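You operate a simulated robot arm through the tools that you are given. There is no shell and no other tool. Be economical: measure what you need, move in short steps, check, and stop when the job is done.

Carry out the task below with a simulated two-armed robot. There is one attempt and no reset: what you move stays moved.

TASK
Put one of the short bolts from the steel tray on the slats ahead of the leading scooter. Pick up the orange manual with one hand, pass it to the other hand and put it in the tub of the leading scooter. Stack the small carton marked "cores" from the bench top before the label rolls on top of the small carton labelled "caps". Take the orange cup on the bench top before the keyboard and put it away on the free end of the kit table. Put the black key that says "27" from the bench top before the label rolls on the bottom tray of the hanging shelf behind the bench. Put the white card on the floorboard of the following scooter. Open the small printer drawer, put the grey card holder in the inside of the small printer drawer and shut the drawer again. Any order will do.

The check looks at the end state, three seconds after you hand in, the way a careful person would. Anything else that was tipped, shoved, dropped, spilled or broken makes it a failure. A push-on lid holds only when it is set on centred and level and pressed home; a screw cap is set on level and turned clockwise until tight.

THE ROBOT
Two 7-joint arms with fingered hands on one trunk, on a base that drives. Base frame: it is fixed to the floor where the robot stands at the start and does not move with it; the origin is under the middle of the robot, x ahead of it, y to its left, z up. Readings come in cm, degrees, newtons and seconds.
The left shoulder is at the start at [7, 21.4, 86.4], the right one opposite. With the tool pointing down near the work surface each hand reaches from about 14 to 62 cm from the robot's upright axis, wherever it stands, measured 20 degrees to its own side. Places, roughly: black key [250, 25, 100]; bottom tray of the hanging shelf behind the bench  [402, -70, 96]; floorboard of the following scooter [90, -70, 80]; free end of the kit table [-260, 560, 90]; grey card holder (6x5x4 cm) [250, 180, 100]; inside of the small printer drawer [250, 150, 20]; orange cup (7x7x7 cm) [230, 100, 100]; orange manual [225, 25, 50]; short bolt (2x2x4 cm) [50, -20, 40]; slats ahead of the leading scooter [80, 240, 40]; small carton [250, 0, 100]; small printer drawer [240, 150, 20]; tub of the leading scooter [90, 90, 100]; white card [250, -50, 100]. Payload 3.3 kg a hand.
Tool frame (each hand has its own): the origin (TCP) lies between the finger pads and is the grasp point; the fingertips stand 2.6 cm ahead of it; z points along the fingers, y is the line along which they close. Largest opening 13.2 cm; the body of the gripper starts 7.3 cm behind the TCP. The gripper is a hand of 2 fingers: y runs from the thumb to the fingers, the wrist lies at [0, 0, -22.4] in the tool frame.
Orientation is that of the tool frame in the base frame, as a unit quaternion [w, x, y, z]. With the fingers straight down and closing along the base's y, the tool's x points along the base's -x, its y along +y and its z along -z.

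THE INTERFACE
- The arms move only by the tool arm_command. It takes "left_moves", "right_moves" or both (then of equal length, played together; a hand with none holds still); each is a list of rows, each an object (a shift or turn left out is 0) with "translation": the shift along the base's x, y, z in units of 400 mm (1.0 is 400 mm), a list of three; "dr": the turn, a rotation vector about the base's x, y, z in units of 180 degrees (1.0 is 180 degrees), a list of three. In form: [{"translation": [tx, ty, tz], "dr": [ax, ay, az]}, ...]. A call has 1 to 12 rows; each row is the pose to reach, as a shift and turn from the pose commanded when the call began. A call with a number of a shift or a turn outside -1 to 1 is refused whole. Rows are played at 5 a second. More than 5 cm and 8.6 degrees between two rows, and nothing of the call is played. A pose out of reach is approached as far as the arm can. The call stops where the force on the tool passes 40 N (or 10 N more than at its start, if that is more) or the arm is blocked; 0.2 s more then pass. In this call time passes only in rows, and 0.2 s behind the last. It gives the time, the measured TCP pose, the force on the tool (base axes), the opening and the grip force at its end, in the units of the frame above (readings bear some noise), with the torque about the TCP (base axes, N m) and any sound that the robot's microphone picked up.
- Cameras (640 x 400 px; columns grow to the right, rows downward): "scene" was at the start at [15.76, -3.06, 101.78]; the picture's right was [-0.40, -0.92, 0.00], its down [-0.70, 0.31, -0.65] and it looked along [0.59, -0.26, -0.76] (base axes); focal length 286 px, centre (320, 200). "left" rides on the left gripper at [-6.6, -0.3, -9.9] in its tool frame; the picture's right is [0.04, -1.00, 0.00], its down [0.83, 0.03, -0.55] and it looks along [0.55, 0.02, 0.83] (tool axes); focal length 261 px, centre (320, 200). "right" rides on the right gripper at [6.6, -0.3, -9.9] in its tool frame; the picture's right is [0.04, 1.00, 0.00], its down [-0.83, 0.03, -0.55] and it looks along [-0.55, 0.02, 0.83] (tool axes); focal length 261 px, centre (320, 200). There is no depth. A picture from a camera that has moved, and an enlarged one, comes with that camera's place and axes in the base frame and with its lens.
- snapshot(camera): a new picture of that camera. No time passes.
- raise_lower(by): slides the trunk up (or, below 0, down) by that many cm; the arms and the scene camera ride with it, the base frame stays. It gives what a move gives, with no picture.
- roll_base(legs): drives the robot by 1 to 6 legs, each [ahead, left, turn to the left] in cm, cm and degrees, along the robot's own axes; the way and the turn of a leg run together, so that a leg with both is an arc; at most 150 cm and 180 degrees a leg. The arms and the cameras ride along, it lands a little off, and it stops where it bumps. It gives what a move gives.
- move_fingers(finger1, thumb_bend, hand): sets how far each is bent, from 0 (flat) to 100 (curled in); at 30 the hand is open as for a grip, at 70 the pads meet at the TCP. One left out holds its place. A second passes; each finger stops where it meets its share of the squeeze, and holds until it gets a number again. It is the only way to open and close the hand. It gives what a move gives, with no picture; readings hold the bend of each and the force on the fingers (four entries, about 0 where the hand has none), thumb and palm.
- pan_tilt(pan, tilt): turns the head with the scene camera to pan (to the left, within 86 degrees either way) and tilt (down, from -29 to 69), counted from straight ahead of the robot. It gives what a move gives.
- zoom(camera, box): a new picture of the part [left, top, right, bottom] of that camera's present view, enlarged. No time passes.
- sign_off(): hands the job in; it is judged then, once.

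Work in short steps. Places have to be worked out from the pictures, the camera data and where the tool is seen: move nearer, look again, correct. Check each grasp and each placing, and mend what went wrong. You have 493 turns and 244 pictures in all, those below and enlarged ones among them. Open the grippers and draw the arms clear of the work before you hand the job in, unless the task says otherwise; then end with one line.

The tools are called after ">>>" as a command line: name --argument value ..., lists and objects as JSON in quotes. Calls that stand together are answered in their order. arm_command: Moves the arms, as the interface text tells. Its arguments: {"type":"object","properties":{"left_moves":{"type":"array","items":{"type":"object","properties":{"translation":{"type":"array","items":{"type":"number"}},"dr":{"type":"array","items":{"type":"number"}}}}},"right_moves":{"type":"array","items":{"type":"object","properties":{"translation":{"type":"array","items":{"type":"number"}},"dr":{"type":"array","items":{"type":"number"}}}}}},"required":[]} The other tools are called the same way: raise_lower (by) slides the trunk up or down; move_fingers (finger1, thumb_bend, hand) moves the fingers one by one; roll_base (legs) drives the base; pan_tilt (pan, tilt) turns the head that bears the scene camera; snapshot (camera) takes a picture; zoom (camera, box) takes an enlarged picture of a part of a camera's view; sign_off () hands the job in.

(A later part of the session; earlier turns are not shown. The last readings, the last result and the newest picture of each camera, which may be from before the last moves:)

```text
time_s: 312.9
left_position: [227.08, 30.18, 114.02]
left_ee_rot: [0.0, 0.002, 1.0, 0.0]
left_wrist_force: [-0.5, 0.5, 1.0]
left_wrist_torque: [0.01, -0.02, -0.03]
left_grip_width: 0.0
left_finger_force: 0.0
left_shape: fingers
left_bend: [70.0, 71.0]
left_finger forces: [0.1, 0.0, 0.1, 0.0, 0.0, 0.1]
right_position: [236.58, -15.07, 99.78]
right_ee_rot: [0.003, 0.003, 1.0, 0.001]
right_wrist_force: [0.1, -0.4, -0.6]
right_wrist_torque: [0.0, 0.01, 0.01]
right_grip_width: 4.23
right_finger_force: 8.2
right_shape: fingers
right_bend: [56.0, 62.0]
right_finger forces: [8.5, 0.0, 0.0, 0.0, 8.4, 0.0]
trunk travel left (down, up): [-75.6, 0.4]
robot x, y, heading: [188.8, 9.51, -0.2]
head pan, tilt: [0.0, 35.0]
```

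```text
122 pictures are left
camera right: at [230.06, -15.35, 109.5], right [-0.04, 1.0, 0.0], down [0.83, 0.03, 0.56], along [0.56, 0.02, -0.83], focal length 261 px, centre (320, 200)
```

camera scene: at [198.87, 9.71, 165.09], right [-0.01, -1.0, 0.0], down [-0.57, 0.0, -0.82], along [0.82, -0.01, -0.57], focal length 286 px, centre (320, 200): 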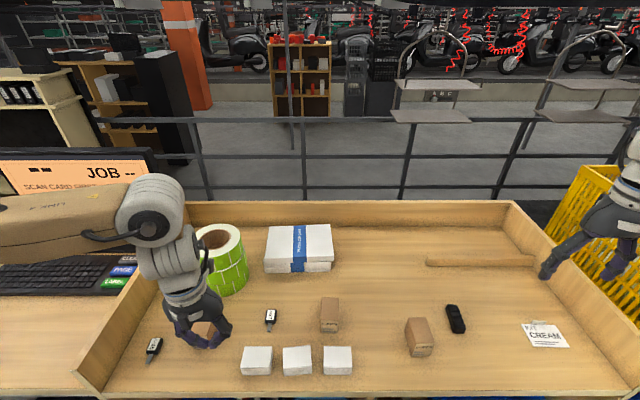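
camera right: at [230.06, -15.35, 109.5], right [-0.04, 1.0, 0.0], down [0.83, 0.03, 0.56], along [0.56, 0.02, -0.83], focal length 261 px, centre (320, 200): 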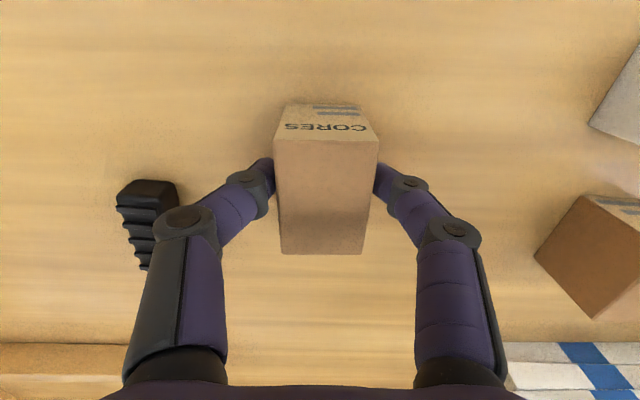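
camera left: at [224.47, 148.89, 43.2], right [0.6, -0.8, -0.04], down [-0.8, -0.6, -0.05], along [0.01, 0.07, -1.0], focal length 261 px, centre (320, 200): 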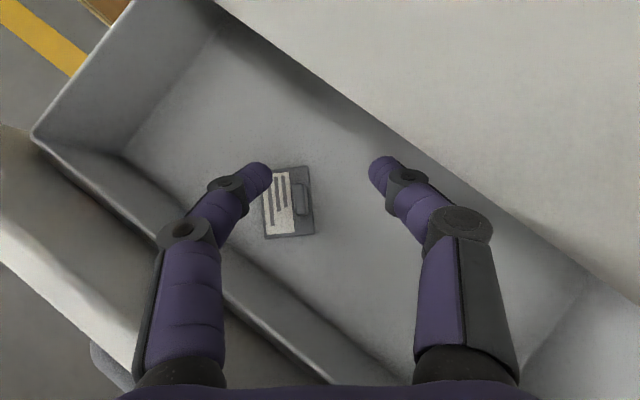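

Gripped. I squeeze a little more, lift 11 cm and check.

>>> move_fingers --hand "right" --finger1 69 --thumb_bend 72

>>> arm_command --right_moves '[{"translation": [0, 0, 0.1]}, {"translation": [0, 0, 0.2]}, {"translation": [0, 0, 0.28]}]'

>>> roll_base --legs '[[0, 20, 0]]'

>>> snapshot --camera "right"

>>> snapshot --camera "scene"

```text
time_s: 313.9
left_position: [227.07, 30.19, 114.07]
left_ee_rot: [0.0, 0.001, 1.0, 0.0]
left_wrist_force: [0.1, -0.2, -0.3]
left_wrist_torque: [0.0, 0.01, -0.03]
left_grip_width: 0.01
left_finger_force: 0.1
left_shape: fingers
left_bend: [70.0, 71.0]
left_finger forces: [0.0, 0.0, 0.0, 0.0, 0.0, 0.0]
right_position: [236.55, -15.08, 99.74]
right_ee_rot: [0.003, 0.002, 1.0, 0.001]
right_wrist_force: [0.6, -0.3, 0.6]
right_wrist_torque: [0.01, 0.01, -0.02]
right_grip_width: 4.2
right_finger_force: 12.0
right_shape: fingers
right_bend: [54.0, 65.0]
right_finger forces: [12.3, 0.0, 0.0, 0.0, 12.7, 0.0]
trunk travel left (down, up): [-75.6, 0.4]
robot x, y, heading: [188.95, 9.99, -0.4]
head pan, tilt: [0.0, 35.0]
```

```text
time_s: 314.7
left_position: [226.98, 29.92, 114.13]
left_ee_rot: [0.0, 0.002, 1.0, 0.0]
left_wrist_force: [-0.3, 0.0, 0.1]
left_wrist_torque: [0.0, 0.0, 0.0]
left_grip_width: 0.02
left_finger_force: 0.0
left_shape: fingers
left_bend: [70.0, 71.0]
left_finger forces: [0.0, 0.1, 0.0, 0.0, 0.1, 0.1]
right_position: [236.47, -15.11, 110.82]
right_ee_rot: [0.002, 0.003, 1.0, 0.001]
right_wrist_force: [-0.4, -0.5, -2.4]
right_wrist_torque: [-0.01, 0.02, -0.02]
right_grip_width: 4.17
right_finger_force: 11.9
right_shape: fingers
right_bend: [54.0, 66.0]
right_finger forces: [12.0, 0.1, 0.0, 0.1, 12.1, 0.0]
trunk travel left (down, up): [-75.6, 0.4]
robot x, y, heading: [188.19, 9.65, -0.3]
head pan, tilt: [0.0, 35.0]
```

```text
time_s: 316.3
left_position: [227.17, 50.36, 114.03]
left_ee_rot: [0.001, 0.002, 1.0, -0.001]
left_wrist_force: [-0.6, -0.1, 0.6]
left_wrist_torque: [-0.04, -0.03, 0.03]
left_grip_width: 0.01
left_finger_force: 0.1
left_shape: fingers
left_bend: [70.0, 71.0]
left_finger forces: [0.0, 0.0, 0.0, 0.0, 0.0, 0.0]
right_position: [236.6, 5.21, 110.76]
right_ee_rot: [0.002, 0.003, 1.0, 0.001]
right_wrist_force: [0.3, -0.4, -1.1]
right_wrist_torque: [-0.03, 0.02, 0.01]
right_grip_width: 4.16
right_finger_force: 11.8
right_shape: fingers
right_bend: [54.0, 66.0]
right_finger forces: [12.3, 0.0, 0.1, 0.0, 12.1, 0.0]
trunk travel left (down, up): [-75.6, 0.4]
robot x, y, heading: [188.9, 29.93, -0.4]
head pan, tilt: [0.0, 35.0]
```

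```text
121 pictures are left
camera right: at [230.07, 4.94, 120.57], right [-0.03, 1.0, 0.0], down [0.83, 0.03, 0.56], along [0.56, 0.02, -0.83], focal length 261 px, centre (320, 200)
```

right: 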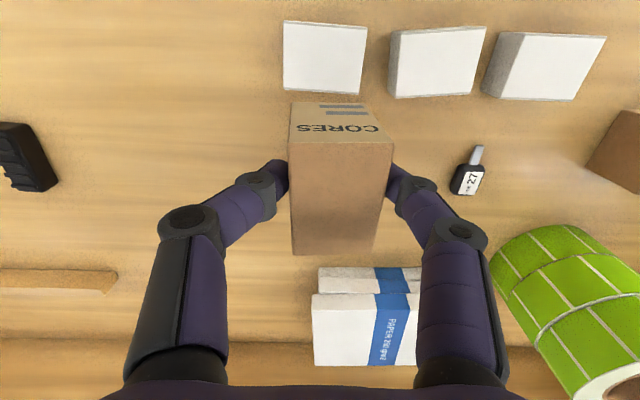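

```text
120 pictures are left
camera scene: at [198.97, 30.06, 165.09], right [-0.01, -1.0, 0.0], down [-0.57, 0.0, -0.82], along [0.82, -0.01, -0.57], focal length 286 px, centre (320, 200)
```

scene: 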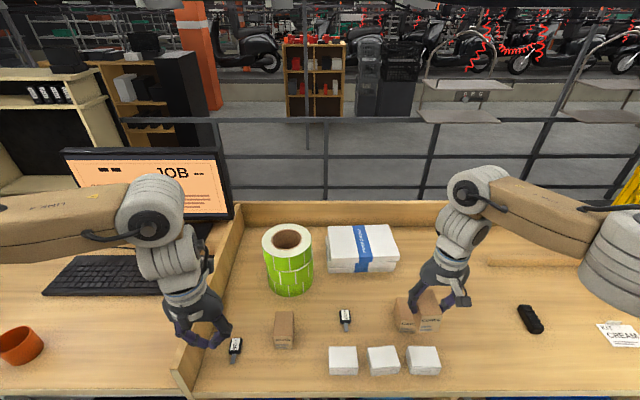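

I zoom on CAPS to locate it precisely under the held carton.

>>> zoom --camera "scene" --box '[360, 260, 500, 350]'

```text
4.44 times, centred on (430, 305) of scene
camera zoom: at [198.97, 30.06, 165.09], right [-0.01, -1.0, 0.0], down [-0.57, 0.0, -0.82], along [0.82, -0.01, -0.57], focal length 1269 px, centre (-169, -267)
```

zoom: 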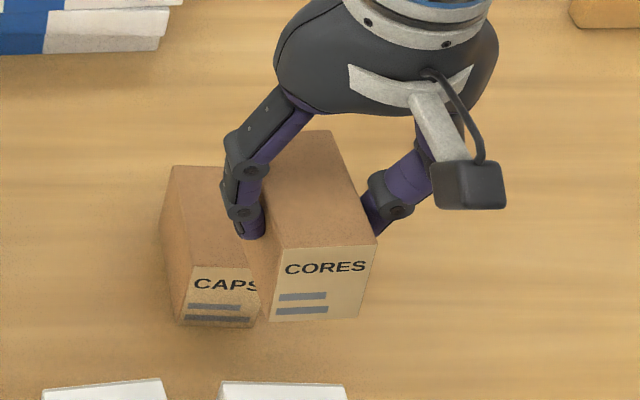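

CAPS spans x 239–245.4 around y≈7.5, top z≈101.8. I move the held CORES +6.3 cm in x and +1.35 in y.

>>> arm_command --right_moves '[{"translation": [0.08, 0.02, 0]}, {"translation": [0.158, 0.034, 0]}]'

>>> zoom --camera "scene" --box '[360, 240, 500, 330]'

>>> snapshot --camera "right"

```text
time_s: 316.9
left_position: [227.19, 50.21, 114.27]
left_ee_rot: [0.001, 0.002, 1.0, 0.0]
left_wrist_force: [-0.1, 0.3, 0.1]
left_wrist_torque: [0.07, -0.01, -0.01]
left_grip_width: 0.0
left_finger_force: 0.1
left_shape: fingers
left_bend: [70.0, 71.0]
left_finger forces: [0.1, 0.0, 0.0, 0.0, 0.0, 0.0]
right_position: [239.89, 5.74, 111.06]
right_ee_rot: [0.003, 0.002, 1.0, 0.001]
right_wrist_force: [-0.7, -0.1, -1.7]
right_wrist_torque: [0.05, 0.05, 0.02]
right_grip_width: 4.15
right_finger_force: 12.1
right_shape: fingers
right_bend: [54.0, 66.0]
right_finger forces: [12.3, 0.1, 0.0, 0.0, 12.4, 0.0]
right hand out of reach, approached as far as the arm can: row 2
trunk travel left (down, up): [-75.6, 0.4]
robot x, y, heading: [188.95, 30.14, -0.5]
head pan, tilt: [0.0, 35.0]
```

```text
4.44 times, centred on (430, 285) of scene
camera zoom: at [198.87, 29.8, 165.1], right [-0.01, -1.0, 0.0], down [-0.57, 0.0, -0.82], along [0.82, 0.0, -0.57], focal length 1269 px, centre (-169, -178)
```

zoom: 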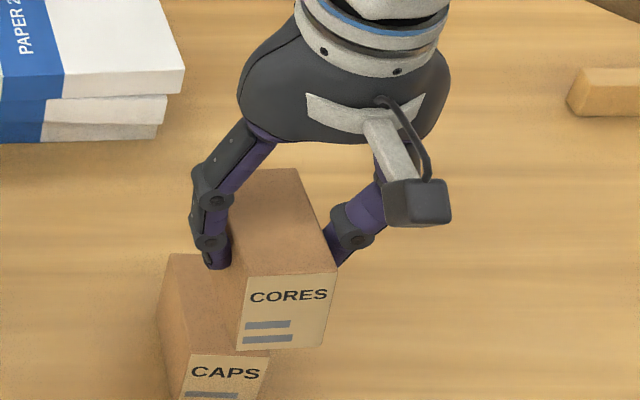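

```text
117 pictures are left
camera right: at [233.3, 5.54, 120.67], right [-0.04, 1.0, 0.0], down [0.83, 0.03, 0.56], along [0.56, 0.02, -0.83], focal length 261 px, centre (320, 200)
```

right: 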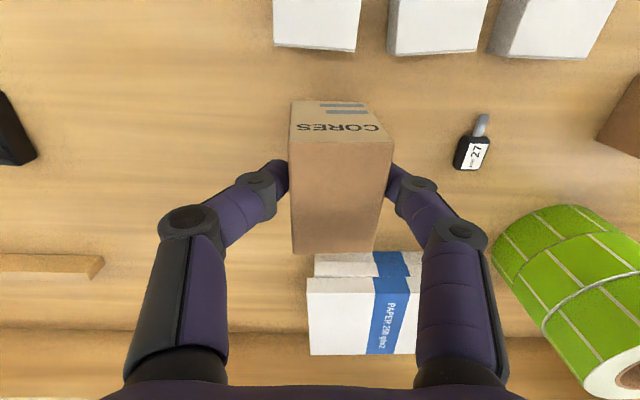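

Out of arm reach; I move the base 3.2 cm forward and 0.6 cm left instead.

>>> roll_base --legs '[[3.2, 0.6, 0]]'

>>> zoom --camera "scene" --box '[360, 240, 500, 330]'

```text
time_s: 317.7
left_position: [230.4, 50.93, 113.95]
left_ee_rot: [0.0, 0.002, 1.0, 0.0]
left_wrist_force: [0.6, 0.2, -1.3]
left_wrist_torque: [0.0, 0.0, -0.06]
left_grip_width: 0.0
left_finger_force: 0.0
left_shape: fingers
left_bend: [70.0, 71.0]
left_finger forces: [0.0, 0.0, 0.1, 0.0, 0.0, 0.0]
right_position: [243.1, 6.4, 110.91]
right_ee_rot: [0.001, 0.003, 1.0, 0.001]
right_wrist_force: [0.1, -0.4, -1.2]
right_wrist_torque: [-0.03, -0.01, 0.04]
right_grip_width: 4.17
right_finger_force: 12.4
right_shape: fingers
right_bend: [54.0, 66.0]
right_finger forces: [12.3, 0.0, 0.1, 0.0, 12.2, 0.1]
trunk travel left (down, up): [-75.6, 0.4]
robot x, y, heading: [192.17, 30.47, -0.5]
head pan, tilt: [0.0, 35.0]
```

```text
4.44 times, centred on (430, 285) of scene
camera zoom: at [202.18, 30.59, 165.09], right [-0.01, -1.0, 0.0], down [-0.57, 0.0, -0.82], along [0.82, -0.01, -0.57], focal length 1269 px, centre (-169, -178)
```

zoom: 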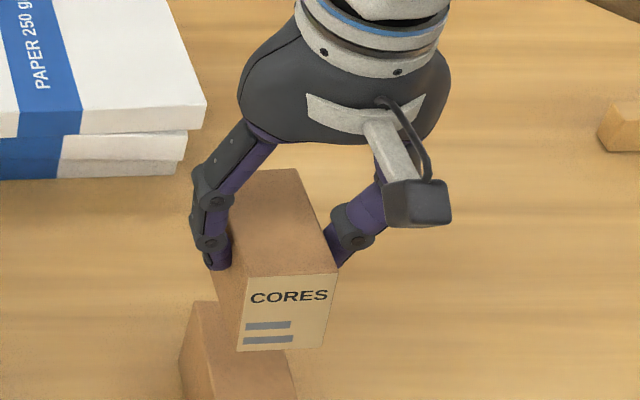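

Aligned. I lower the trunk 4 cm, then a bit more until contact.

>>> arm_command --right_moves '[{"translation": [0, 0, -0.05]}, {"translation": [0, 0, -0.1]}]'

>>> zoom --camera "scene" --box '[360, 260, 500, 350]'

```text
time_s: 318.3
left_position: [230.55, 50.96, 113.89]
left_ee_rot: [0.0, 0.002, 1.0, 0.0]
left_wrist_force: [1.2, 0.0, -0.1]
left_wrist_torque: [0.04, 0.03, 0.01]
left_grip_width: 0.0
left_finger_force: 0.0
left_shape: fingers
left_bend: [70.0, 71.0]
left_finger forces: [0.0, 0.1, 0.1, 0.0, 0.0, 0.0]
right_position: [243.25, 6.43, 106.79]
right_ee_rot: [0.0, 0.003, 1.0, 0.0]
right_wrist_force: [0.8, 0.1, -2.3]
right_wrist_torque: [0.0, 0.01, 0.01]
right_grip_width: 4.16
right_finger_force: 12.5
right_shape: fingers
right_bend: [54.0, 66.0]
right_finger forces: [12.4, 0.0, 0.0, 0.0, 12.2, 0.0]
trunk travel left (down, up): [-75.6, 0.4]
robot x, y, heading: [192.31, 30.5, -0.4]
head pan, tilt: [0.0, 35.0]
```

```text
4.44 times, centred on (430, 305) of scene
camera zoom: at [202.39, 30.58, 165.08], right [-0.01, -1.0, 0.0], down [-0.57, 0.0, -0.82], along [0.82, -0.01, -0.57], focal length 1269 px, centre (-169, -267)
```

zoom: 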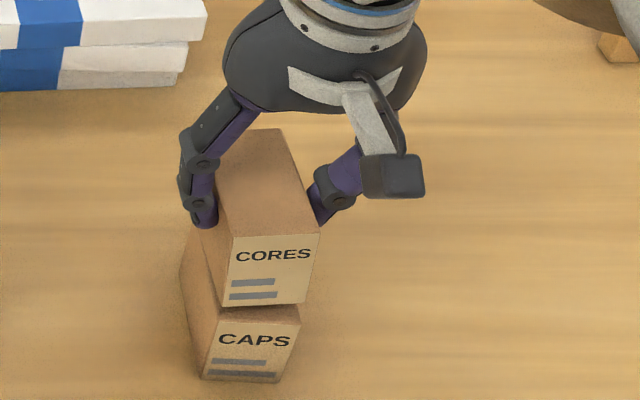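

Well aligned. I lower the last ~1.2 cm.

>>> arm_command --right_moves '[{"translation": [0, 0.003, -0.02]}, {"translation": [0, 0.003, -0.032]}]'

>>> zoom --camera "scene" --box '[360, 260, 500, 350]'

```text
time_s: 318.9
left_position: [230.27, 51.01, 114.13]
left_ee_rot: [0.002, 0.002, 1.0, -0.001]
left_wrist_force: [-1.0, 0.8, 0.5]
left_wrist_torque: [-0.01, -0.01, 0.04]
left_grip_width: 0.0
left_finger_force: 0.1
left_shape: fingers
left_bend: [70.0, 71.0]
left_finger forces: [0.0, 0.1, 0.0, 0.0, 0.0, 0.0]
right_position: [243.08, 6.52, 105.77]
right_ee_rot: [0.004, 0.003, 1.0, 0.0]
right_wrist_force: [-0.4, -1.3, 12.3]
right_wrist_torque: [0.24, -0.02, 0.01]
right_grip_width: 4.13
right_finger_force: 14.3
right_shape: fingers
right_bend: [56.0, 66.0]
right_finger forces: [13.1, 0.1, 0.1, 0.0, 14.3, 0.0]
trunk travel left (down, up): [-75.6, 0.4]
robot x, y, heading: [192.21, 30.5, -0.2]
head pan, tilt: [0.0, 35.0]
```

```text
4.44 times, centred on (430, 305) of scene
camera zoom: at [201.97, 30.61, 165.12], right [-0.01, -1.0, 0.0], down [-0.57, 0.0, -0.82], along [0.82, -0.01, -0.57], focal length 1269 px, centre (-169, -267)
```

zoom: 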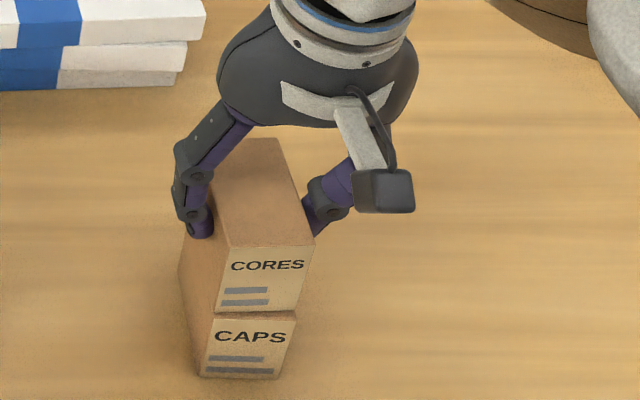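

Contact made. I relieve 0.2 cm, release gently and lift away.

>>> arm_command --right_moves '[{"translation": [0, 0, 0.004]}]'

>>> move_fingers --hand "right" --finger1 50 --thumb_bend 58

>>> arm_command --right_moves '[{"translation": [0, 0, 0.1]}, {"translation": [0, 0, 0.2]}, {"translation": [-0.05, -0.05, 0.3]}]'

>>> zoom --camera "scene" --box '[200, 240, 520, 400]'

```text
time_s: 319.3
left_position: [230.5, 50.89, 114.12]
left_ee_rot: [0.001, 0.001, 1.0, 0.0]
left_wrist_force: [0.0, 1.0, -0.3]
left_wrist_torque: [0.0, 0.0, 0.02]
left_grip_width: 0.01
left_finger_force: 0.1
left_shape: fingers
left_bend: [70.0, 71.0]
left_finger forces: [0.0, 0.0, 0.1, 0.0, 0.0, 0.1]
right_position: [243.1, 6.49, 105.84]
right_ee_rot: [0.003, 0.004, 1.0, 0.001]
right_wrist_force: [0.9, -1.6, 10.8]
right_wrist_torque: [0.22, -0.03, 0.01]
right_grip_width: 4.15
right_finger_force: 13.1
right_shape: fingers
right_bend: [56.0, 66.0]
right_finger forces: [13.2, 0.0, 0.1, 0.1, 14.1, 0.0]
trunk travel left (down, up): [-75.6, 0.4]
robot x, y, heading: [192.5, 30.59, -0.3]
head pan, tilt: [0.0, 35.0]
```

```text
time_s: 320.3
left_position: [230.37, 50.95, 114.19]
left_ee_rot: [0.0, 0.001, 1.0, 0.0]
left_wrist_force: [0.4, 0.7, 0.4]
left_wrist_torque: [0.02, 0.0, 0.0]
left_grip_width: 0.0
left_finger_force: 0.0
left_shape: fingers
left_bend: [70.0, 71.0]
left_finger forces: [0.0, 0.1, 0.0, 0.0, 0.1, 0.0]
right_position: [243.13, 6.55, 105.88]
right_ee_rot: [0.002, 0.004, 1.0, 0.001]
right_wrist_force: [1.0, -0.1, 0.3]
right_wrist_torque: [0.01, 0.0, -0.03]
right_grip_width: 5.41
right_finger_force: 0.0
right_shape: fingers
right_bend: [50.0, 57.0]
right_finger forces: [0.0, 0.0, 0.0, 0.0, 0.0, 0.0]
trunk travel left (down, up): [-75.6, 0.4]
robot x, y, heading: [192.25, 30.31, -0.5]
head pan, tilt: [0.0, 35.0]
```

```text
time_s: 321.1
left_position: [230.35, 50.69, 114.11]
left_ee_rot: [0.0, 0.002, 1.0, 0.001]
left_wrist_force: [-0.2, -0.2, 0.4]
left_wrist_torque: [0.03, -0.01, 0.02]
left_grip_width: 0.0
left_finger_force: 0.0
left_shape: fingers
left_bend: [70.0, 71.0]
left_finger forces: [0.0, 0.1, 0.1, 0.1, 0.1, 0.0]
right_position: [241.11, 4.43, 117.96]
right_ee_rot: [0.003, 0.003, 1.0, 0.001]
right_wrist_force: [0.6, -0.8, 0.3]
right_wrist_torque: [0.04, -0.01, 0.0]
right_grip_width: 5.41
right_finger_force: 0.0
right_shape: fingers
right_bend: [50.0, 57.0]
right_finger forces: [0.0, 0.0, 0.0, 0.0, 0.0, 0.0]
trunk travel left (down, up): [-75.6, 0.4]
robot x, y, heading: [192.38, 30.4, -0.2]
head pan, tilt: [0.0, 35.0]
```

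```text
2.00 times, centred on (360, 320) of scene
camera zoom: at [202.03, 30.25, 165.1], right [-0.01, -1.0, 0.0], down [-0.57, 0.01, -0.82], along [0.82, 0.0, -0.57], focal length 571 px, centre (240, -40)
```

zoom: 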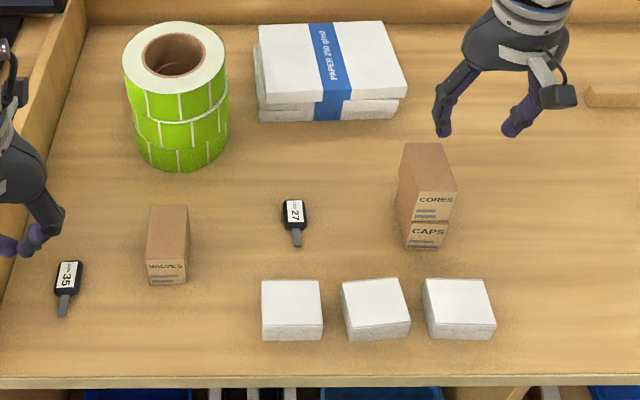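

Stack is good. Before taking the key I survey the hanging shelf behind the bench and the way to it.

>>> pan_tilt --pan -25 --tilt 15

>>> snapshot --camera "scene"

>>> zoom --camera "scene" --box '[200, 60, 480, 260]'

```text
time_s: 322.0
left_position: [230.46, 50.97, 114.03]
left_ee_rot: [0.0, 0.002, 1.0, 0.0]
left_wrist_force: [-0.1, 1.0, -0.4]
left_wrist_torque: [-0.01, -0.01, 0.0]
left_grip_width: 0.0
left_finger_force: 0.0
left_shape: fingers
left_bend: [70.0, 71.0]
left_finger forces: [0.1, 0.0, 0.1, 0.0, 0.1, 0.0]
right_position: [241.09, 4.63, 117.76]
right_ee_rot: [0.002, 0.003, 1.0, 0.0]
right_wrist_force: [0.8, 0.5, 0.4]
right_wrist_torque: [0.0, 0.0, 0.01]
right_grip_width: 5.44
right_finger_force: 0.0
right_shape: fingers
right_bend: [50.0, 57.0]
right_finger forces: [0.1, 0.1, 0.1, 0.0, 0.1, 0.0]
trunk travel left (down, up): [-75.6, 0.4]
robot x, y, heading: [191.91, 30.06, -0.5]
head pan, tilt: [-25.0, 15.0]
```

```text
112 pictures are left
camera scene: at [201.81, 26.59, 168.29], right [-0.43, -0.9, 0.0], down [-0.23, 0.11, -0.97], along [0.87, -0.41, -0.26], focal length 286 px, centre (320, 200)
```

scene: 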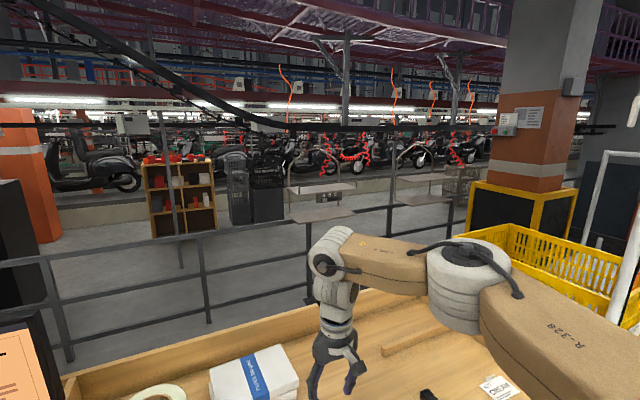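

```text
2.00 times, centred on (340, 160) of scene
camera zoom: at [201.81, 26.59, 168.29], right [-0.43, -0.9, 0.0], down [-0.23, 0.11, -0.97], along [0.87, -0.41, -0.26], focal length 571 px, centre (280, 280)
```

zoom: 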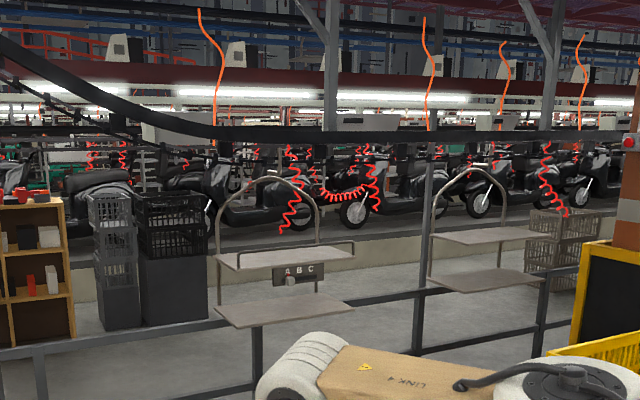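

The hanging shelf's trays are in front of the railing. I look to the right end for a way behind the bench.

>>> pan_tilt --pan -62 --tilt 20

>>> snapshot --camera "scene"

>>> pan_tilt --pan 30 --tilt 18

>>> snapshot --camera "scene"

```text
time_s: 323.1
left_position: [230.54, 50.99, 114.11]
left_ee_rot: [0.0, 0.002, 1.0, 0.001]
left_wrist_force: [-0.1, -0.1, -0.2]
left_wrist_torque: [-0.01, 0.01, 0.0]
left_grip_width: 0.0
left_finger_force: 0.1
left_shape: fingers
left_bend: [70.0, 71.0]
left_finger forces: [0.1, 0.1, 0.0, 0.0, 0.0, 0.0]
right_position: [241.23, 4.69, 117.73]
right_ee_rot: [0.001, 0.004, 1.0, 0.001]
right_wrist_force: [-0.2, 0.8, -0.8]
right_wrist_torque: [0.0, -0.01, -0.01]
right_grip_width: 5.44
right_finger_force: 0.1
right_shape: fingers
right_bend: [50.0, 57.0]
right_finger forces: [0.0, 0.0, 0.0, 0.1, 0.1, 0.0]
trunk travel left (down, up): [-75.6, 0.4]
robot x, y, heading: [192.18, 30.6, -0.5]
head pan, tilt: [-62.0, 20.0]
```

```text
110 pictures are left
camera scene: at [197.7, 22.35, 167.48], right [-0.89, -0.46, 0.0], down [-0.16, 0.3, -0.94], along [0.44, -0.83, -0.34], focal length 286 px, centre (320, 200)
```

scene: 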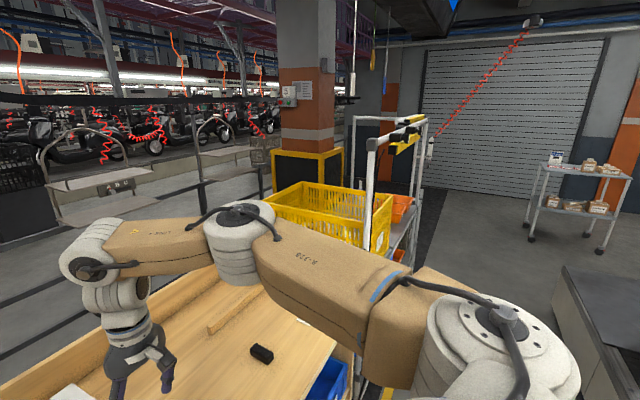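

```text
time_s: 324.7
left_position: [230.48, 50.87, 114.04]
left_ee_rot: [0.0, 0.002, 1.0, 0.0]
left_wrist_force: [0.3, -0.1, -1.1]
left_wrist_torque: [-0.03, -0.04, -0.02]
left_grip_width: 0.0
left_finger_force: 0.0
left_shape: fingers
left_bend: [70.0, 71.0]
left_finger forces: [0.0, 0.1, 0.0, 0.1, 0.0, 0.0]
right_position: [241.04, 4.55, 117.77]
right_ee_rot: [0.002, 0.004, 1.0, 0.0]
right_wrist_force: [-0.1, 0.5, 0.2]
right_wrist_torque: [-0.01, 0.01, -0.01]
right_grip_width: 5.43
right_finger_force: 0.0
right_shape: fingers
right_bend: [50.0, 57.0]
right_finger forces: [0.0, 0.0, 0.0, 0.0, 0.0, 0.0]
trunk travel left (down, up): [-75.6, 0.4]
robot x, y, heading: [192.52, 30.68, -0.2]
head pan, tilt: [30.0, 18.0]
```

```text
109 pictures are left
camera scene: at [201.49, 35.21, 167.8], right [0.49, -0.87, 0.0], down [-0.27, -0.15, -0.95], along [0.83, 0.47, -0.31], focal length 286 px, centre (320, 200)
```

scene: 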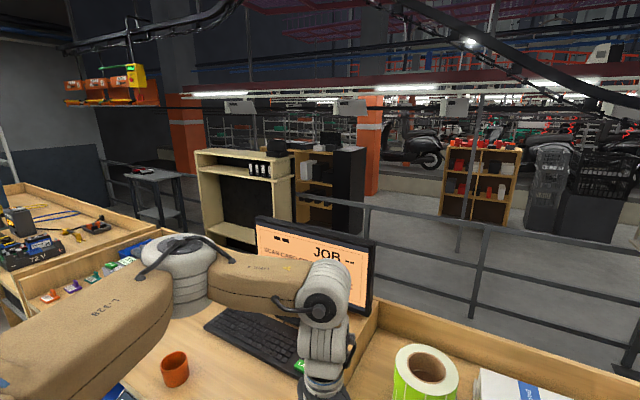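

The railing is at x≈438, so the tray is reachable from behind the bench, around the right end. First I take the white card: I shift right 51 cm so the right hand is over it.

>>> roll_base --legs '[[0, -51, 0.3]]'

>>> snapshot --camera "right"

```text
time_s: 327.7
left_position: [229.97, -0.73, 114.02]
left_ee_rot: [0.0, 0.009, 1.0, 0.0]
left_wrist_force: [0.3, 0.7, -0.3]
left_wrist_torque: [0.02, 0.01, 0.01]
left_grip_width: 0.02
left_finger_force: 0.1
left_shape: fingers
left_bend: [70.0, 71.0]
left_finger forces: [0.0, 0.0, 0.0, 0.0, 0.0, 0.1]
right_position: [240.1, -47.22, 117.73]
right_ee_rot: [0.001, 0.008, 1.0, 0.002]
right_wrist_force: [0.0, -0.2, -0.4]
right_wrist_torque: [0.04, -0.03, 0.0]
right_grip_width: 5.42
right_finger_force: 0.0
right_shape: fingers
right_bend: [50.0, 57.0]
right_finger forces: [0.1, 0.1, 0.0, 0.0, 0.0, 0.0]
trunk travel left (down, up): [-75.6, 0.4]
robot x, y, heading: [191.68, -21.05, -1.1]
head pan, tilt: [30.0, 18.0]
```

```text
108 pictures are left
camera right: at [233.58, -47.32, 127.49], right [-0.02, 1.0, 0.0], down [0.83, 0.02, 0.56], along [0.56, 0.01, -0.83], focal length 261 px, centre (320, 200)
```

right: 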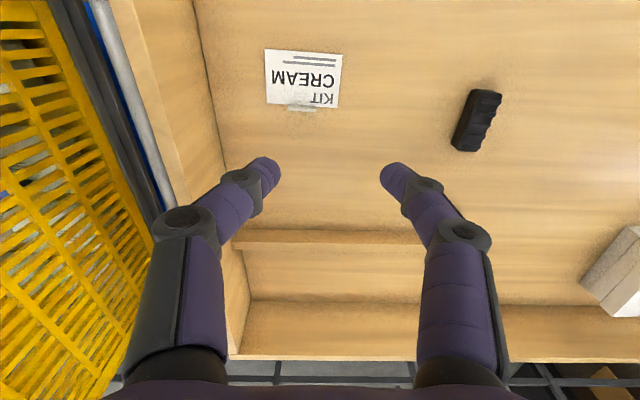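

>>> zoom --camera "right" --box '[240, 30, 368, 130]'

>>> pan_tilt --pan -30 --tilt 45

>>> snapshot --camera "scene"

```text
4.00 times, centred on (304, 80) of right
camera zoom: at [233.58, -47.32, 127.49], right [-0.02, 1.0, 0.0], down [0.83, 0.02, 0.56], along [0.56, 0.01, -0.83], focal length 1043 px, centre (384, 680)
```

zoom: 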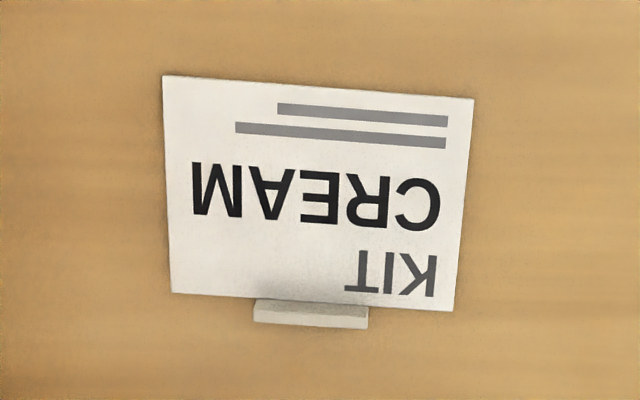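

```text
time_s: 329.0
left_position: [229.97, -0.67, 113.99]
left_ee_rot: [-0.001, 0.008, 1.0, 0.001]
left_wrist_force: [0.8, -1.0, 0.0]
left_wrist_torque: [-0.03, 0.02, -0.02]
left_grip_width: 0.0
left_finger_force: 0.0
left_shape: fingers
left_bend: [70.0, 71.0]
left_finger forces: [0.1, 0.0, 0.0, 0.0, 0.1, 0.0]
right_position: [240.08, -47.04, 117.87]
right_ee_rot: [0.001, 0.009, 1.0, 0.001]
right_wrist_force: [0.3, -0.9, 0.4]
right_wrist_torque: [0.04, -0.01, 0.0]
right_grip_width: 5.41
right_finger_force: 0.2
right_shape: fingers
right_bend: [50.0, 57.0]
right_finger forces: [0.0, 0.0, 0.0, 0.1, 0.0, 0.1]
trunk travel left (down, up): [-75.6, 0.4]
robot x, y, heading: [191.55, -20.6, -1.2]
head pan, tilt: [-30.0, 45.0]
```

```text
106 pictures are left
camera scene: at [199.7, -24.73, 163.61], right [-0.52, -0.86, 0.0], down [-0.61, 0.36, -0.71], along [0.61, -0.36, -0.71], focal length 286 px, centre (320, 200)
```

scene: 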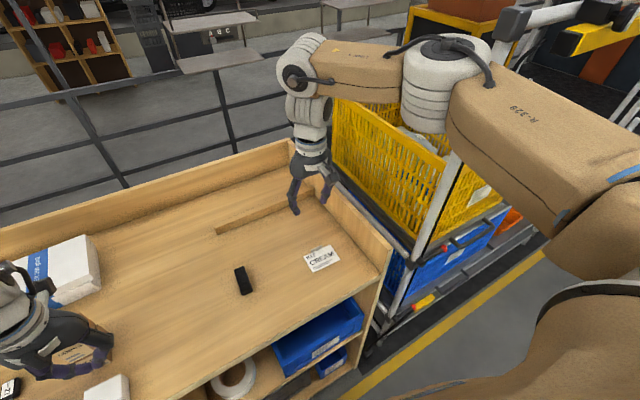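

The card has a low grip tab at ≈[241.4,-49.3]. I descend over it in two steps.

>>> arm_command --right_moves '[{"translation": [0.033, -0.056, -0.1]}, {"translation": [0.033, -0.056, -0.2]}, {"translation": [0.033, -0.056, -0.3]}, {"translation": [0.033, -0.056, -0.37]}]'

>>> snapshot --camera "right"

```text
time_s: 330.0
left_position: [230.07, -0.78, 113.96]
left_ee_rot: [0.0, 0.008, 1.0, 0.0]
left_wrist_force: [-0.7, -0.7, 0.3]
left_wrist_torque: [-0.01, -0.02, 0.01]
left_grip_width: 0.0
left_finger_force: 0.1
left_shape: fingers
left_bend: [70.0, 71.0]
left_finger forces: [0.0, 0.1, 0.1, 0.0, 0.1, 0.0]
right_position: [241.61, -49.31, 102.88]
right_ee_rot: [0.003, 0.009, 1.0, 0.001]
right_wrist_force: [0.8, -0.1, 0.2]
right_wrist_torque: [-0.03, -0.03, 0.01]
right_grip_width: 5.43
right_finger_force: 0.1
right_shape: fingers
right_bend: [50.0, 57.0]
right_finger forces: [0.1, 0.0, 0.0, 0.0, 0.1, 0.0]
trunk travel left (down, up): [-75.6, 0.4]
robot x, y, heading: [191.29, -20.3, -1.0]
head pan, tilt: [-30.0, 45.0]
```

```text
105 pictures are left
camera right: at [235.04, -49.6, 112.58], right [-0.02, 1.0, 0.0], down [0.83, 0.02, 0.56], along [0.56, 0.02, -0.83], focal length 261 px, centre (320, 200)
```

right: 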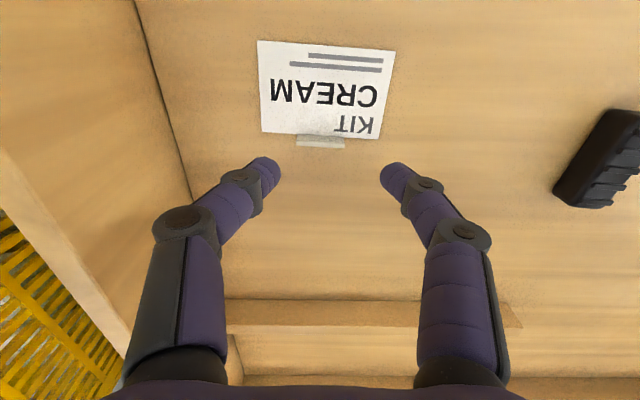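

Aligned. I set the fingers symmetric, descend to z≈98.9 and close.

>>> move_fingers --hand "right" --finger1 54 --thumb_bend 54

>>> arm_command --right_moves '[{"translation": [-0.008, 0, -0.05]}, {"translation": [-0.008, 0, -0.098]}]'

>>> move_fingers --hand "right" --finger1 68 --thumb_bend 68

>>> snapshot --camera "right"

```text
time_s: 331.0
left_position: [230.01, -0.73, 114.08]
left_ee_rot: [0.0, 0.007, 1.0, 0.0]
left_wrist_force: [0.0, -0.3, 0.6]
left_wrist_torque: [0.0, 0.0, -0.03]
left_grip_width: 0.0
left_finger_force: 0.1
left_shape: fingers
left_bend: [70.0, 71.0]
left_finger forces: [0.1, 0.0, 0.0, 0.0, 0.0, 0.0]
right_position: [241.61, -49.44, 102.83]
right_ee_rot: [0.001, 0.008, 1.0, 0.001]
right_wrist_force: [-0.4, 0.7, 0.0]
right_wrist_torque: [-0.02, 0.02, -0.01]
right_grip_width: 5.31
right_finger_force: 0.0
right_shape: fingers
right_bend: [54.0, 54.0]
right_finger forces: [0.0, 0.0, 0.0, 0.0, 0.0, 0.1]
trunk travel left (down, up): [-75.6, 0.4]
robot x, y, heading: [191.69, -20.73, -1.2]
head pan, tilt: [-30.0, 45.0]
```

```text
time_s: 331.6
left_position: [229.97, -0.74, 114.21]
left_ee_rot: [-0.001, 0.009, 1.0, 0.0]
left_wrist_force: [-0.1, -0.4, -0.7]
left_wrist_torque: [0.02, -0.02, -0.02]
left_grip_width: 0.02
left_finger_force: 0.1
left_shape: fingers
left_bend: [70.0, 71.0]
left_finger forces: [0.1, 0.0, 0.0, 0.0, 0.0, 0.0]
right_position: [240.92, -49.03, 99.21]
right_ee_rot: [0.002, 0.009, 1.0, 0.001]
right_wrist_force: [-0.7, 0.2, -1.3]
right_wrist_torque: [0.02, 0.0, -0.01]
right_grip_width: 5.31
right_finger_force: 0.1
right_shape: fingers
right_bend: [54.0, 54.0]
right_finger forces: [0.1, 0.0, 0.0, 0.0, 0.0, 0.1]
right hand out of reach, approached as far as the arm can: row 2
trunk travel left (down, up): [-75.6, 0.4]
robot x, y, heading: [191.53, -20.66, -1.4]
head pan, tilt: [-30.0, 45.0]
```

```text
time_s: 332.6
left_position: [230.05, -0.59, 114.02]
left_ee_rot: [0.0, 0.008, 1.0, 0.001]
left_wrist_force: [0.7, 0.3, 1.0]
left_wrist_torque: [0.03, 0.0, -0.01]
left_grip_width: 0.01
left_finger_force: 0.0
left_shape: fingers
left_bend: [70.0, 71.0]
left_finger forces: [0.0, 0.1, 0.1, 0.0, 0.1, 0.1]
right_position: [240.96, -48.96, 99.2]
right_ee_rot: [0.002, 0.009, 1.0, 0.001]
right_wrist_force: [-0.3, -0.3, -0.6]
right_wrist_torque: [-0.01, 0.02, 0.0]
right_grip_width: 0.83
right_finger_force: 0.1
right_shape: fingers
right_bend: [68.0, 68.0]
right_finger forces: [0.1, 0.0, 0.0, 0.0, 0.0, 0.0]
trunk travel left (down, up): [-75.6, 0.4]
robot x, y, heading: [191.48, -20.67, -0.9]
head pan, tilt: [-30.0, 45.0]
```

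```text
104 pictures are left
camera right: at [234.32, -49.12, 109.0], right [-0.02, 1.0, 0.0], down [0.83, 0.02, 0.56], along [0.56, 0.01, -0.83], focal length 261 px, centre (320, 200)
```

right: 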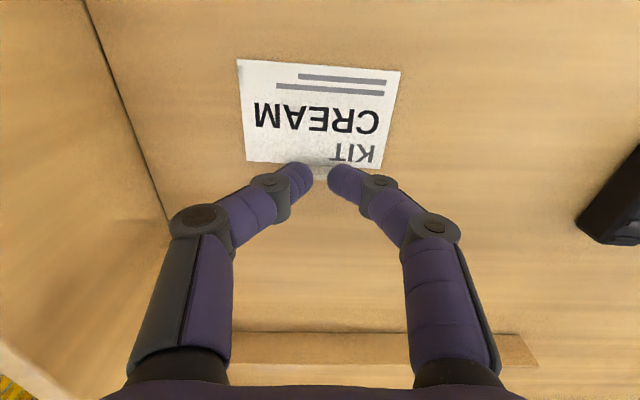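

They closed above the tab. I reopen, lower 1.2 cm with the trunk and retry.

>>> move_fingers --hand "right" --finger1 54 --thumb_bend 54

>>> raise_lower --by -1.3

>>> move_fingers --hand "right" --finger1 68 --thumb_bend 68

>>> zoom --camera "right" --box '[220, 40, 420, 220]'

```text
time_s: 333.6
left_position: [229.88, -0.68, 113.89]
left_ee_rot: [0.0, 0.008, 1.0, 0.0]
left_wrist_force: [-0.3, 0.5, -1.0]
left_wrist_torque: [-0.03, -0.01, 0.01]
left_grip_width: 0.0
left_finger_force: 0.0
left_shape: fingers
left_bend: [70.0, 71.0]
left_finger forces: [0.0, 0.0, 0.1, 0.0, 0.1, 0.0]
right_position: [240.88, -48.93, 99.25]
right_ee_rot: [0.001, 0.008, 1.0, 0.0]
right_wrist_force: [-0.6, -0.3, 0.3]
right_wrist_torque: [-0.03, -0.02, 0.01]
right_grip_width: 5.22
right_finger_force: 0.0
right_shape: fingers
right_bend: [54.0, 54.0]
right_finger forces: [0.0, 0.0, 0.0, 0.0, 0.0, 0.0]
trunk travel left (down, up): [-75.6, 0.4]
robot x, y, heading: [191.33, -20.58, -0.8]
head pan, tilt: [-30.0, 45.0]
```

```text
time_s: 334.2
left_position: [229.97, -0.68, 112.69]
left_ee_rot: [0.0, 0.008, 1.0, 0.001]
left_wrist_force: [-0.9, 0.9, 0.1]
left_wrist_torque: [-0.01, -0.02, 0.02]
left_grip_width: 0.01
left_finger_force: 0.1
left_shape: fingers
left_bend: [70.0, 71.0]
left_finger forces: [0.0, 0.1, 0.0, 0.0, 0.0, 0.0]
right_position: [240.69, -48.95, 97.93]
right_ee_rot: [0.002, 0.009, 1.0, 0.001]
right_wrist_force: [-0.5, 0.4, 0.0]
right_wrist_torque: [0.03, 0.01, 0.0]
right_grip_width: 5.25
right_finger_force: 0.0
right_shape: fingers
right_bend: [54.0, 54.0]
right_finger forces: [0.0, 0.1, 0.0, 0.1, 0.0, 0.0]
trunk travel left (down, up): [-74.3, 1.7]
robot x, y, heading: [191.68, -20.6, -1.3]
head pan, tilt: [-30.0, 45.0]
```

```text
time_s: 335.2
left_position: [229.98, -0.62, 112.86]
left_ee_rot: [0.0, 0.008, 1.0, 0.0]
left_wrist_force: [0.5, 0.7, -0.6]
left_wrist_torque: [-0.03, -0.02, 0.01]
left_grip_width: 0.0
left_finger_force: 0.0
left_shape: fingers
left_bend: [70.0, 71.0]
left_finger forces: [0.0, 0.1, 0.0, 0.1, 0.1, 0.1]
right_position: [240.7, -49.02, 98.05]
right_ee_rot: [0.001, 0.009, 1.0, 0.0]
right_wrist_force: [-0.1, 0.0, 1.0]
right_wrist_torque: [0.03, 0.01, 0.01]
right_grip_width: 0.84
right_finger_force: 0.1
right_shape: fingers
right_bend: [68.0, 68.0]
right_finger forces: [0.0, 0.0, 0.1, 0.1, 0.0, 0.0]
trunk travel left (down, up): [-74.3, 1.7]
robot x, y, heading: [191.61, -20.58, -1.1]
head pan, tilt: [-30.0, 45.0]
```

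```text
2.22 times, centred on (320, 130) of right
camera zoom: at [234.13, -49.13, 107.71], right [-0.02, 1.0, 0.0], down [0.83, 0.02, 0.56], along [0.56, 0.01, -0.83], focal length 579 px, centre (320, 356)
```

zoom: 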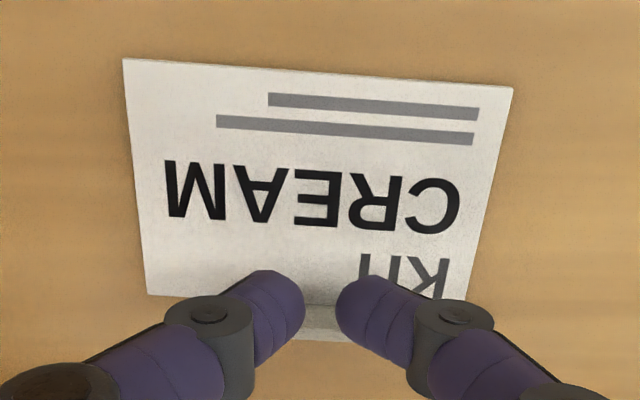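

Still above; the bench top must be nearer z≈94. I reopen and lower another 1.5 cm.

>>> move_fingers --hand "right" --finger1 54 --thumb_bend 54

>>> raise_lower --by -1.2

>>> move_fingers --hand "right" --finger1 68 --thumb_bend 68

>>> zoom --camera "right" --box '[220, 40, 420, 220]'

```text
time_s: 336.2
left_position: [230.02, -0.62, 112.69]
left_ee_rot: [0.0, 0.008, 1.0, 0.0]
left_wrist_force: [-0.7, -0.2, 0.7]
left_wrist_torque: [-0.02, 0.01, -0.03]
left_grip_width: 0.0
left_finger_force: 0.0
left_shape: fingers
left_bend: [70.0, 71.0]
left_finger forces: [0.0, 0.1, 0.0, 0.1, 0.0, 0.1]
right_position: [240.53, -49.04, 98.01]
right_ee_rot: [0.001, 0.009, 1.0, 0.0]
right_wrist_force: [-0.2, -0.1, 0.8]
right_wrist_torque: [0.01, -0.01, -0.01]
right_grip_width: 5.23
right_finger_force: 0.1
right_shape: fingers
right_bend: [54.0, 54.0]
right_finger forces: [0.0, 0.0, 0.1, 0.0, 0.1, 0.0]
trunk travel left (down, up): [-74.3, 1.7]
robot x, y, heading: [191.43, -20.4, -0.9]
head pan, tilt: [-30.0, 45.0]
```

```text
time_s: 336.8
left_position: [229.97, -0.62, 111.49]
left_ee_rot: [-0.001, 0.007, 1.0, 0.0]
left_wrist_force: [0.2, 0.3, 0.3]
left_wrist_torque: [0.0, -0.05, 0.0]
left_grip_width: 0.0
left_finger_force: 0.0
left_shape: fingers
left_bend: [70.0, 71.0]
left_finger forces: [0.1, 0.1, 0.0, 0.0, 0.1, 0.0]
right_position: [240.69, -48.97, 96.73]
right_ee_rot: [0.002, 0.009, 1.0, 0.001]
right_wrist_force: [0.4, -0.3, 0.2]
right_wrist_torque: [0.01, -0.02, -0.01]
right_grip_width: 5.23
right_finger_force: 0.1
right_shape: fingers
right_bend: [54.0, 54.0]
right_finger forces: [0.0, 0.1, 0.0, 0.1, 0.0, 0.0]
trunk travel left (down, up): [-73.1, 2.9]
robot x, y, heading: [191.77, -20.66, -1.0]
head pan, tilt: [-30.0, 45.0]
```

```text
time_s: 337.8
left_position: [230.01, -0.7, 111.67]
left_ee_rot: [0.001, 0.008, 1.0, 0.0]
left_wrist_force: [0.1, 0.1, 0.1]
left_wrist_torque: [0.0, -0.03, 0.0]
left_grip_width: 0.0
left_finger_force: 0.1
left_shape: fingers
left_bend: [70.0, 71.0]
left_finger forces: [0.0, 0.1, 0.0, 0.0, 0.0, 0.0]
right_position: [240.77, -49.0, 96.76]
right_ee_rot: [0.002, 0.009, 1.0, 0.0]
right_wrist_force: [-0.1, 0.3, 0.5]
right_wrist_torque: [0.02, 0.03, 0.01]
right_grip_width: 0.8
right_finger_force: 0.1
right_shape: fingers
right_bend: [68.0, 68.0]
right_finger forces: [0.1, 0.0, 0.0, 0.0, 0.1, 0.0]
trunk travel left (down, up): [-73.1, 2.9]
robot x, y, heading: [191.22, -20.37, -0.9]
head pan, tilt: [-30.0, 45.0]
```

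```text
2.22 times, centred on (320, 130) of right
camera zoom: at [234.12, -49.13, 106.51], right [-0.02, 1.0, 0.0], down [0.83, 0.02, 0.56], along [0.56, 0.01, -0.83], focal length 579 px, centre (320, 356)
```

zoom: 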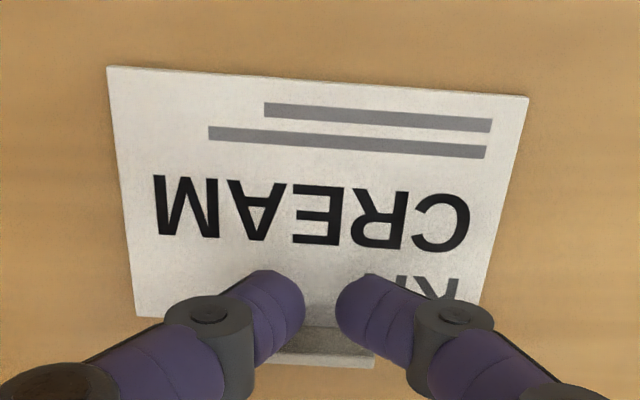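

The tab is actually at ≈[242.3,-49,93.8]. I reopen, nudge 1.4 cm forward and lower 1.1 cm.

>>> move_fingers --hand "right" --finger1 54 --thumb_bend 54

>>> roll_base --legs '[[1.4, 0, 0]]'

>>> raise_lower --by -1.0

>>> move_fingers --hand "right" --finger1 68 --thumb_bend 68

>>> zoom --camera "right" --box '[220, 40, 420, 220]'

```text
time_s: 338.8
left_position: [230.04, -0.65, 111.45]
left_ee_rot: [0.0, 0.008, 1.0, -0.001]
left_wrist_force: [-0.7, 0.8, 0.5]
left_wrist_torque: [0.03, 0.01, 0.0]
left_grip_width: 0.01
left_finger_force: 0.0
left_shape: fingers
left_bend: [70.0, 71.0]
left_finger forces: [0.0, 0.0, 0.0, 0.0, 0.0, 0.1]
right_position: [240.72, -49.0, 96.84]
right_ee_rot: [0.002, 0.009, 1.0, 0.001]
right_wrist_force: [0.4, 1.5, -0.4]
right_wrist_torque: [0.03, -0.03, -0.01]
right_grip_width: 5.26
right_finger_force: 0.1
right_shape: fingers
right_bend: [54.0, 54.0]
right_finger forces: [0.0, 0.1, 0.1, 0.0, 0.0, 0.0]
trunk travel left (down, up): [-73.1, 2.9]
robot x, y, heading: [191.55, -20.63, -1.2]
head pan, tilt: [-30.0, 45.0]
```

```text
time_s: 339.6
left_position: [231.36, -0.62, 111.52]
left_ee_rot: [0.0, 0.007, 1.0, 0.0]
left_wrist_force: [0.4, 0.2, -0.5]
left_wrist_torque: [-0.01, 0.01, -0.02]
left_grip_width: 0.0
left_finger_force: 0.1
left_shape: fingers
left_bend: [70.0, 71.0]
left_finger forces: [0.0, 0.0, 0.0, 0.1, 0.0, 0.0]
right_position: [242.01, -48.98, 96.83]
right_ee_rot: [0.002, 0.008, 1.0, 0.001]
right_wrist_force: [0.8, 0.8, -0.9]
right_wrist_torque: [0.02, -0.02, -0.02]
right_grip_width: 5.26
right_finger_force: 0.1
right_shape: fingers
right_bend: [54.0, 54.0]
right_finger forces: [0.0, 0.0, 0.0, 0.1, 0.0, 0.0]
trunk travel left (down, up): [-73.1, 2.9]
robot x, y, heading: [192.86, -20.25, -1.2]
head pan, tilt: [-30.0, 45.0]
```

```text
time_s: 340.1
left_position: [231.29, -0.66, 110.76]
left_ee_rot: [0.002, 0.009, 1.0, -0.001]
left_wrist_force: [0.3, -0.4, -0.7]
left_wrist_torque: [0.04, 0.01, -0.02]
left_grip_width: 0.0
left_finger_force: 0.1
left_shape: fingers
left_bend: [70.0, 71.0]
left_finger forces: [0.0, 0.0, 0.1, 0.0, 0.0, 0.1]
right_position: [242.63, -49.02, 96.55]
right_ee_rot: [0.01, 0.011, 1.0, 0.002]
right_wrist_force: [-4.5, 1.4, 21.9]
right_wrist_torque: [0.75, 0.23, 0.14]
right_grip_width: 5.28
right_finger_force: 11.0
right_shape: fingers
right_bend: [58.0, 54.0]
right_finger forces: [22.2, 0.0, 0.0, 0.0, 0.1, 0.0]
trunk travel left (down, up): [-72.2, 3.9]
robot x, y, heading: [192.8, -20.3, -1.4]
head pan, tilt: [-30.0, 45.0]
stopped: the force on the tool passed its limit at 46 N (the readings are from after the stop); the commanded pose is now the measured one
```

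```text
time_s: 341.1
left_position: [231.38, -0.74, 110.69]
left_ee_rot: [0.001, 0.007, 1.0, 0.0]
left_wrist_force: [-0.3, -0.4, 0.7]
left_wrist_torque: [-0.01, 0.01, -0.03]
left_grip_width: 0.01
left_finger_force: 0.0
left_shape: fingers
left_bend: [70.0, 71.0]
left_finger forces: [0.0, 0.0, 0.0, 0.0, 0.0, 0.0]
right_position: [242.61, -49.1, 96.18]
right_ee_rot: [0.008, 0.01, 1.0, -0.001]
right_wrist_force: [0.3, 0.4, 1.0]
right_wrist_torque: [0.01, -0.02, 0.02]
right_grip_width: 0.82
right_finger_force: 0.1
right_shape: fingers
right_bend: [68.0, 68.0]
right_finger forces: [0.0, 0.1, 0.0, 0.0, 0.1, 0.0]
trunk travel left (down, up): [-72.2, 3.9]
robot x, y, heading: [193.17, -20.24, -1.0]
head pan, tilt: [-30.0, 45.0]
```

```text
2.22 times, centred on (320, 130) of right
camera zoom: at [235.86, -49.23, 105.89], right [-0.02, 1.0, 0.0], down [0.82, 0.02, 0.57], along [0.57, 0.01, -0.82], focal length 579 px, centre (320, 356)
```

zoom: 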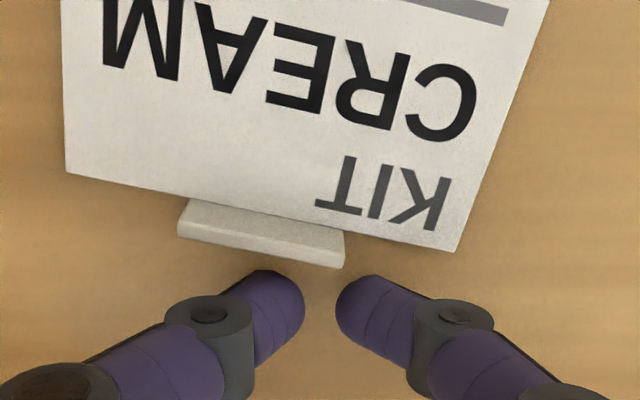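

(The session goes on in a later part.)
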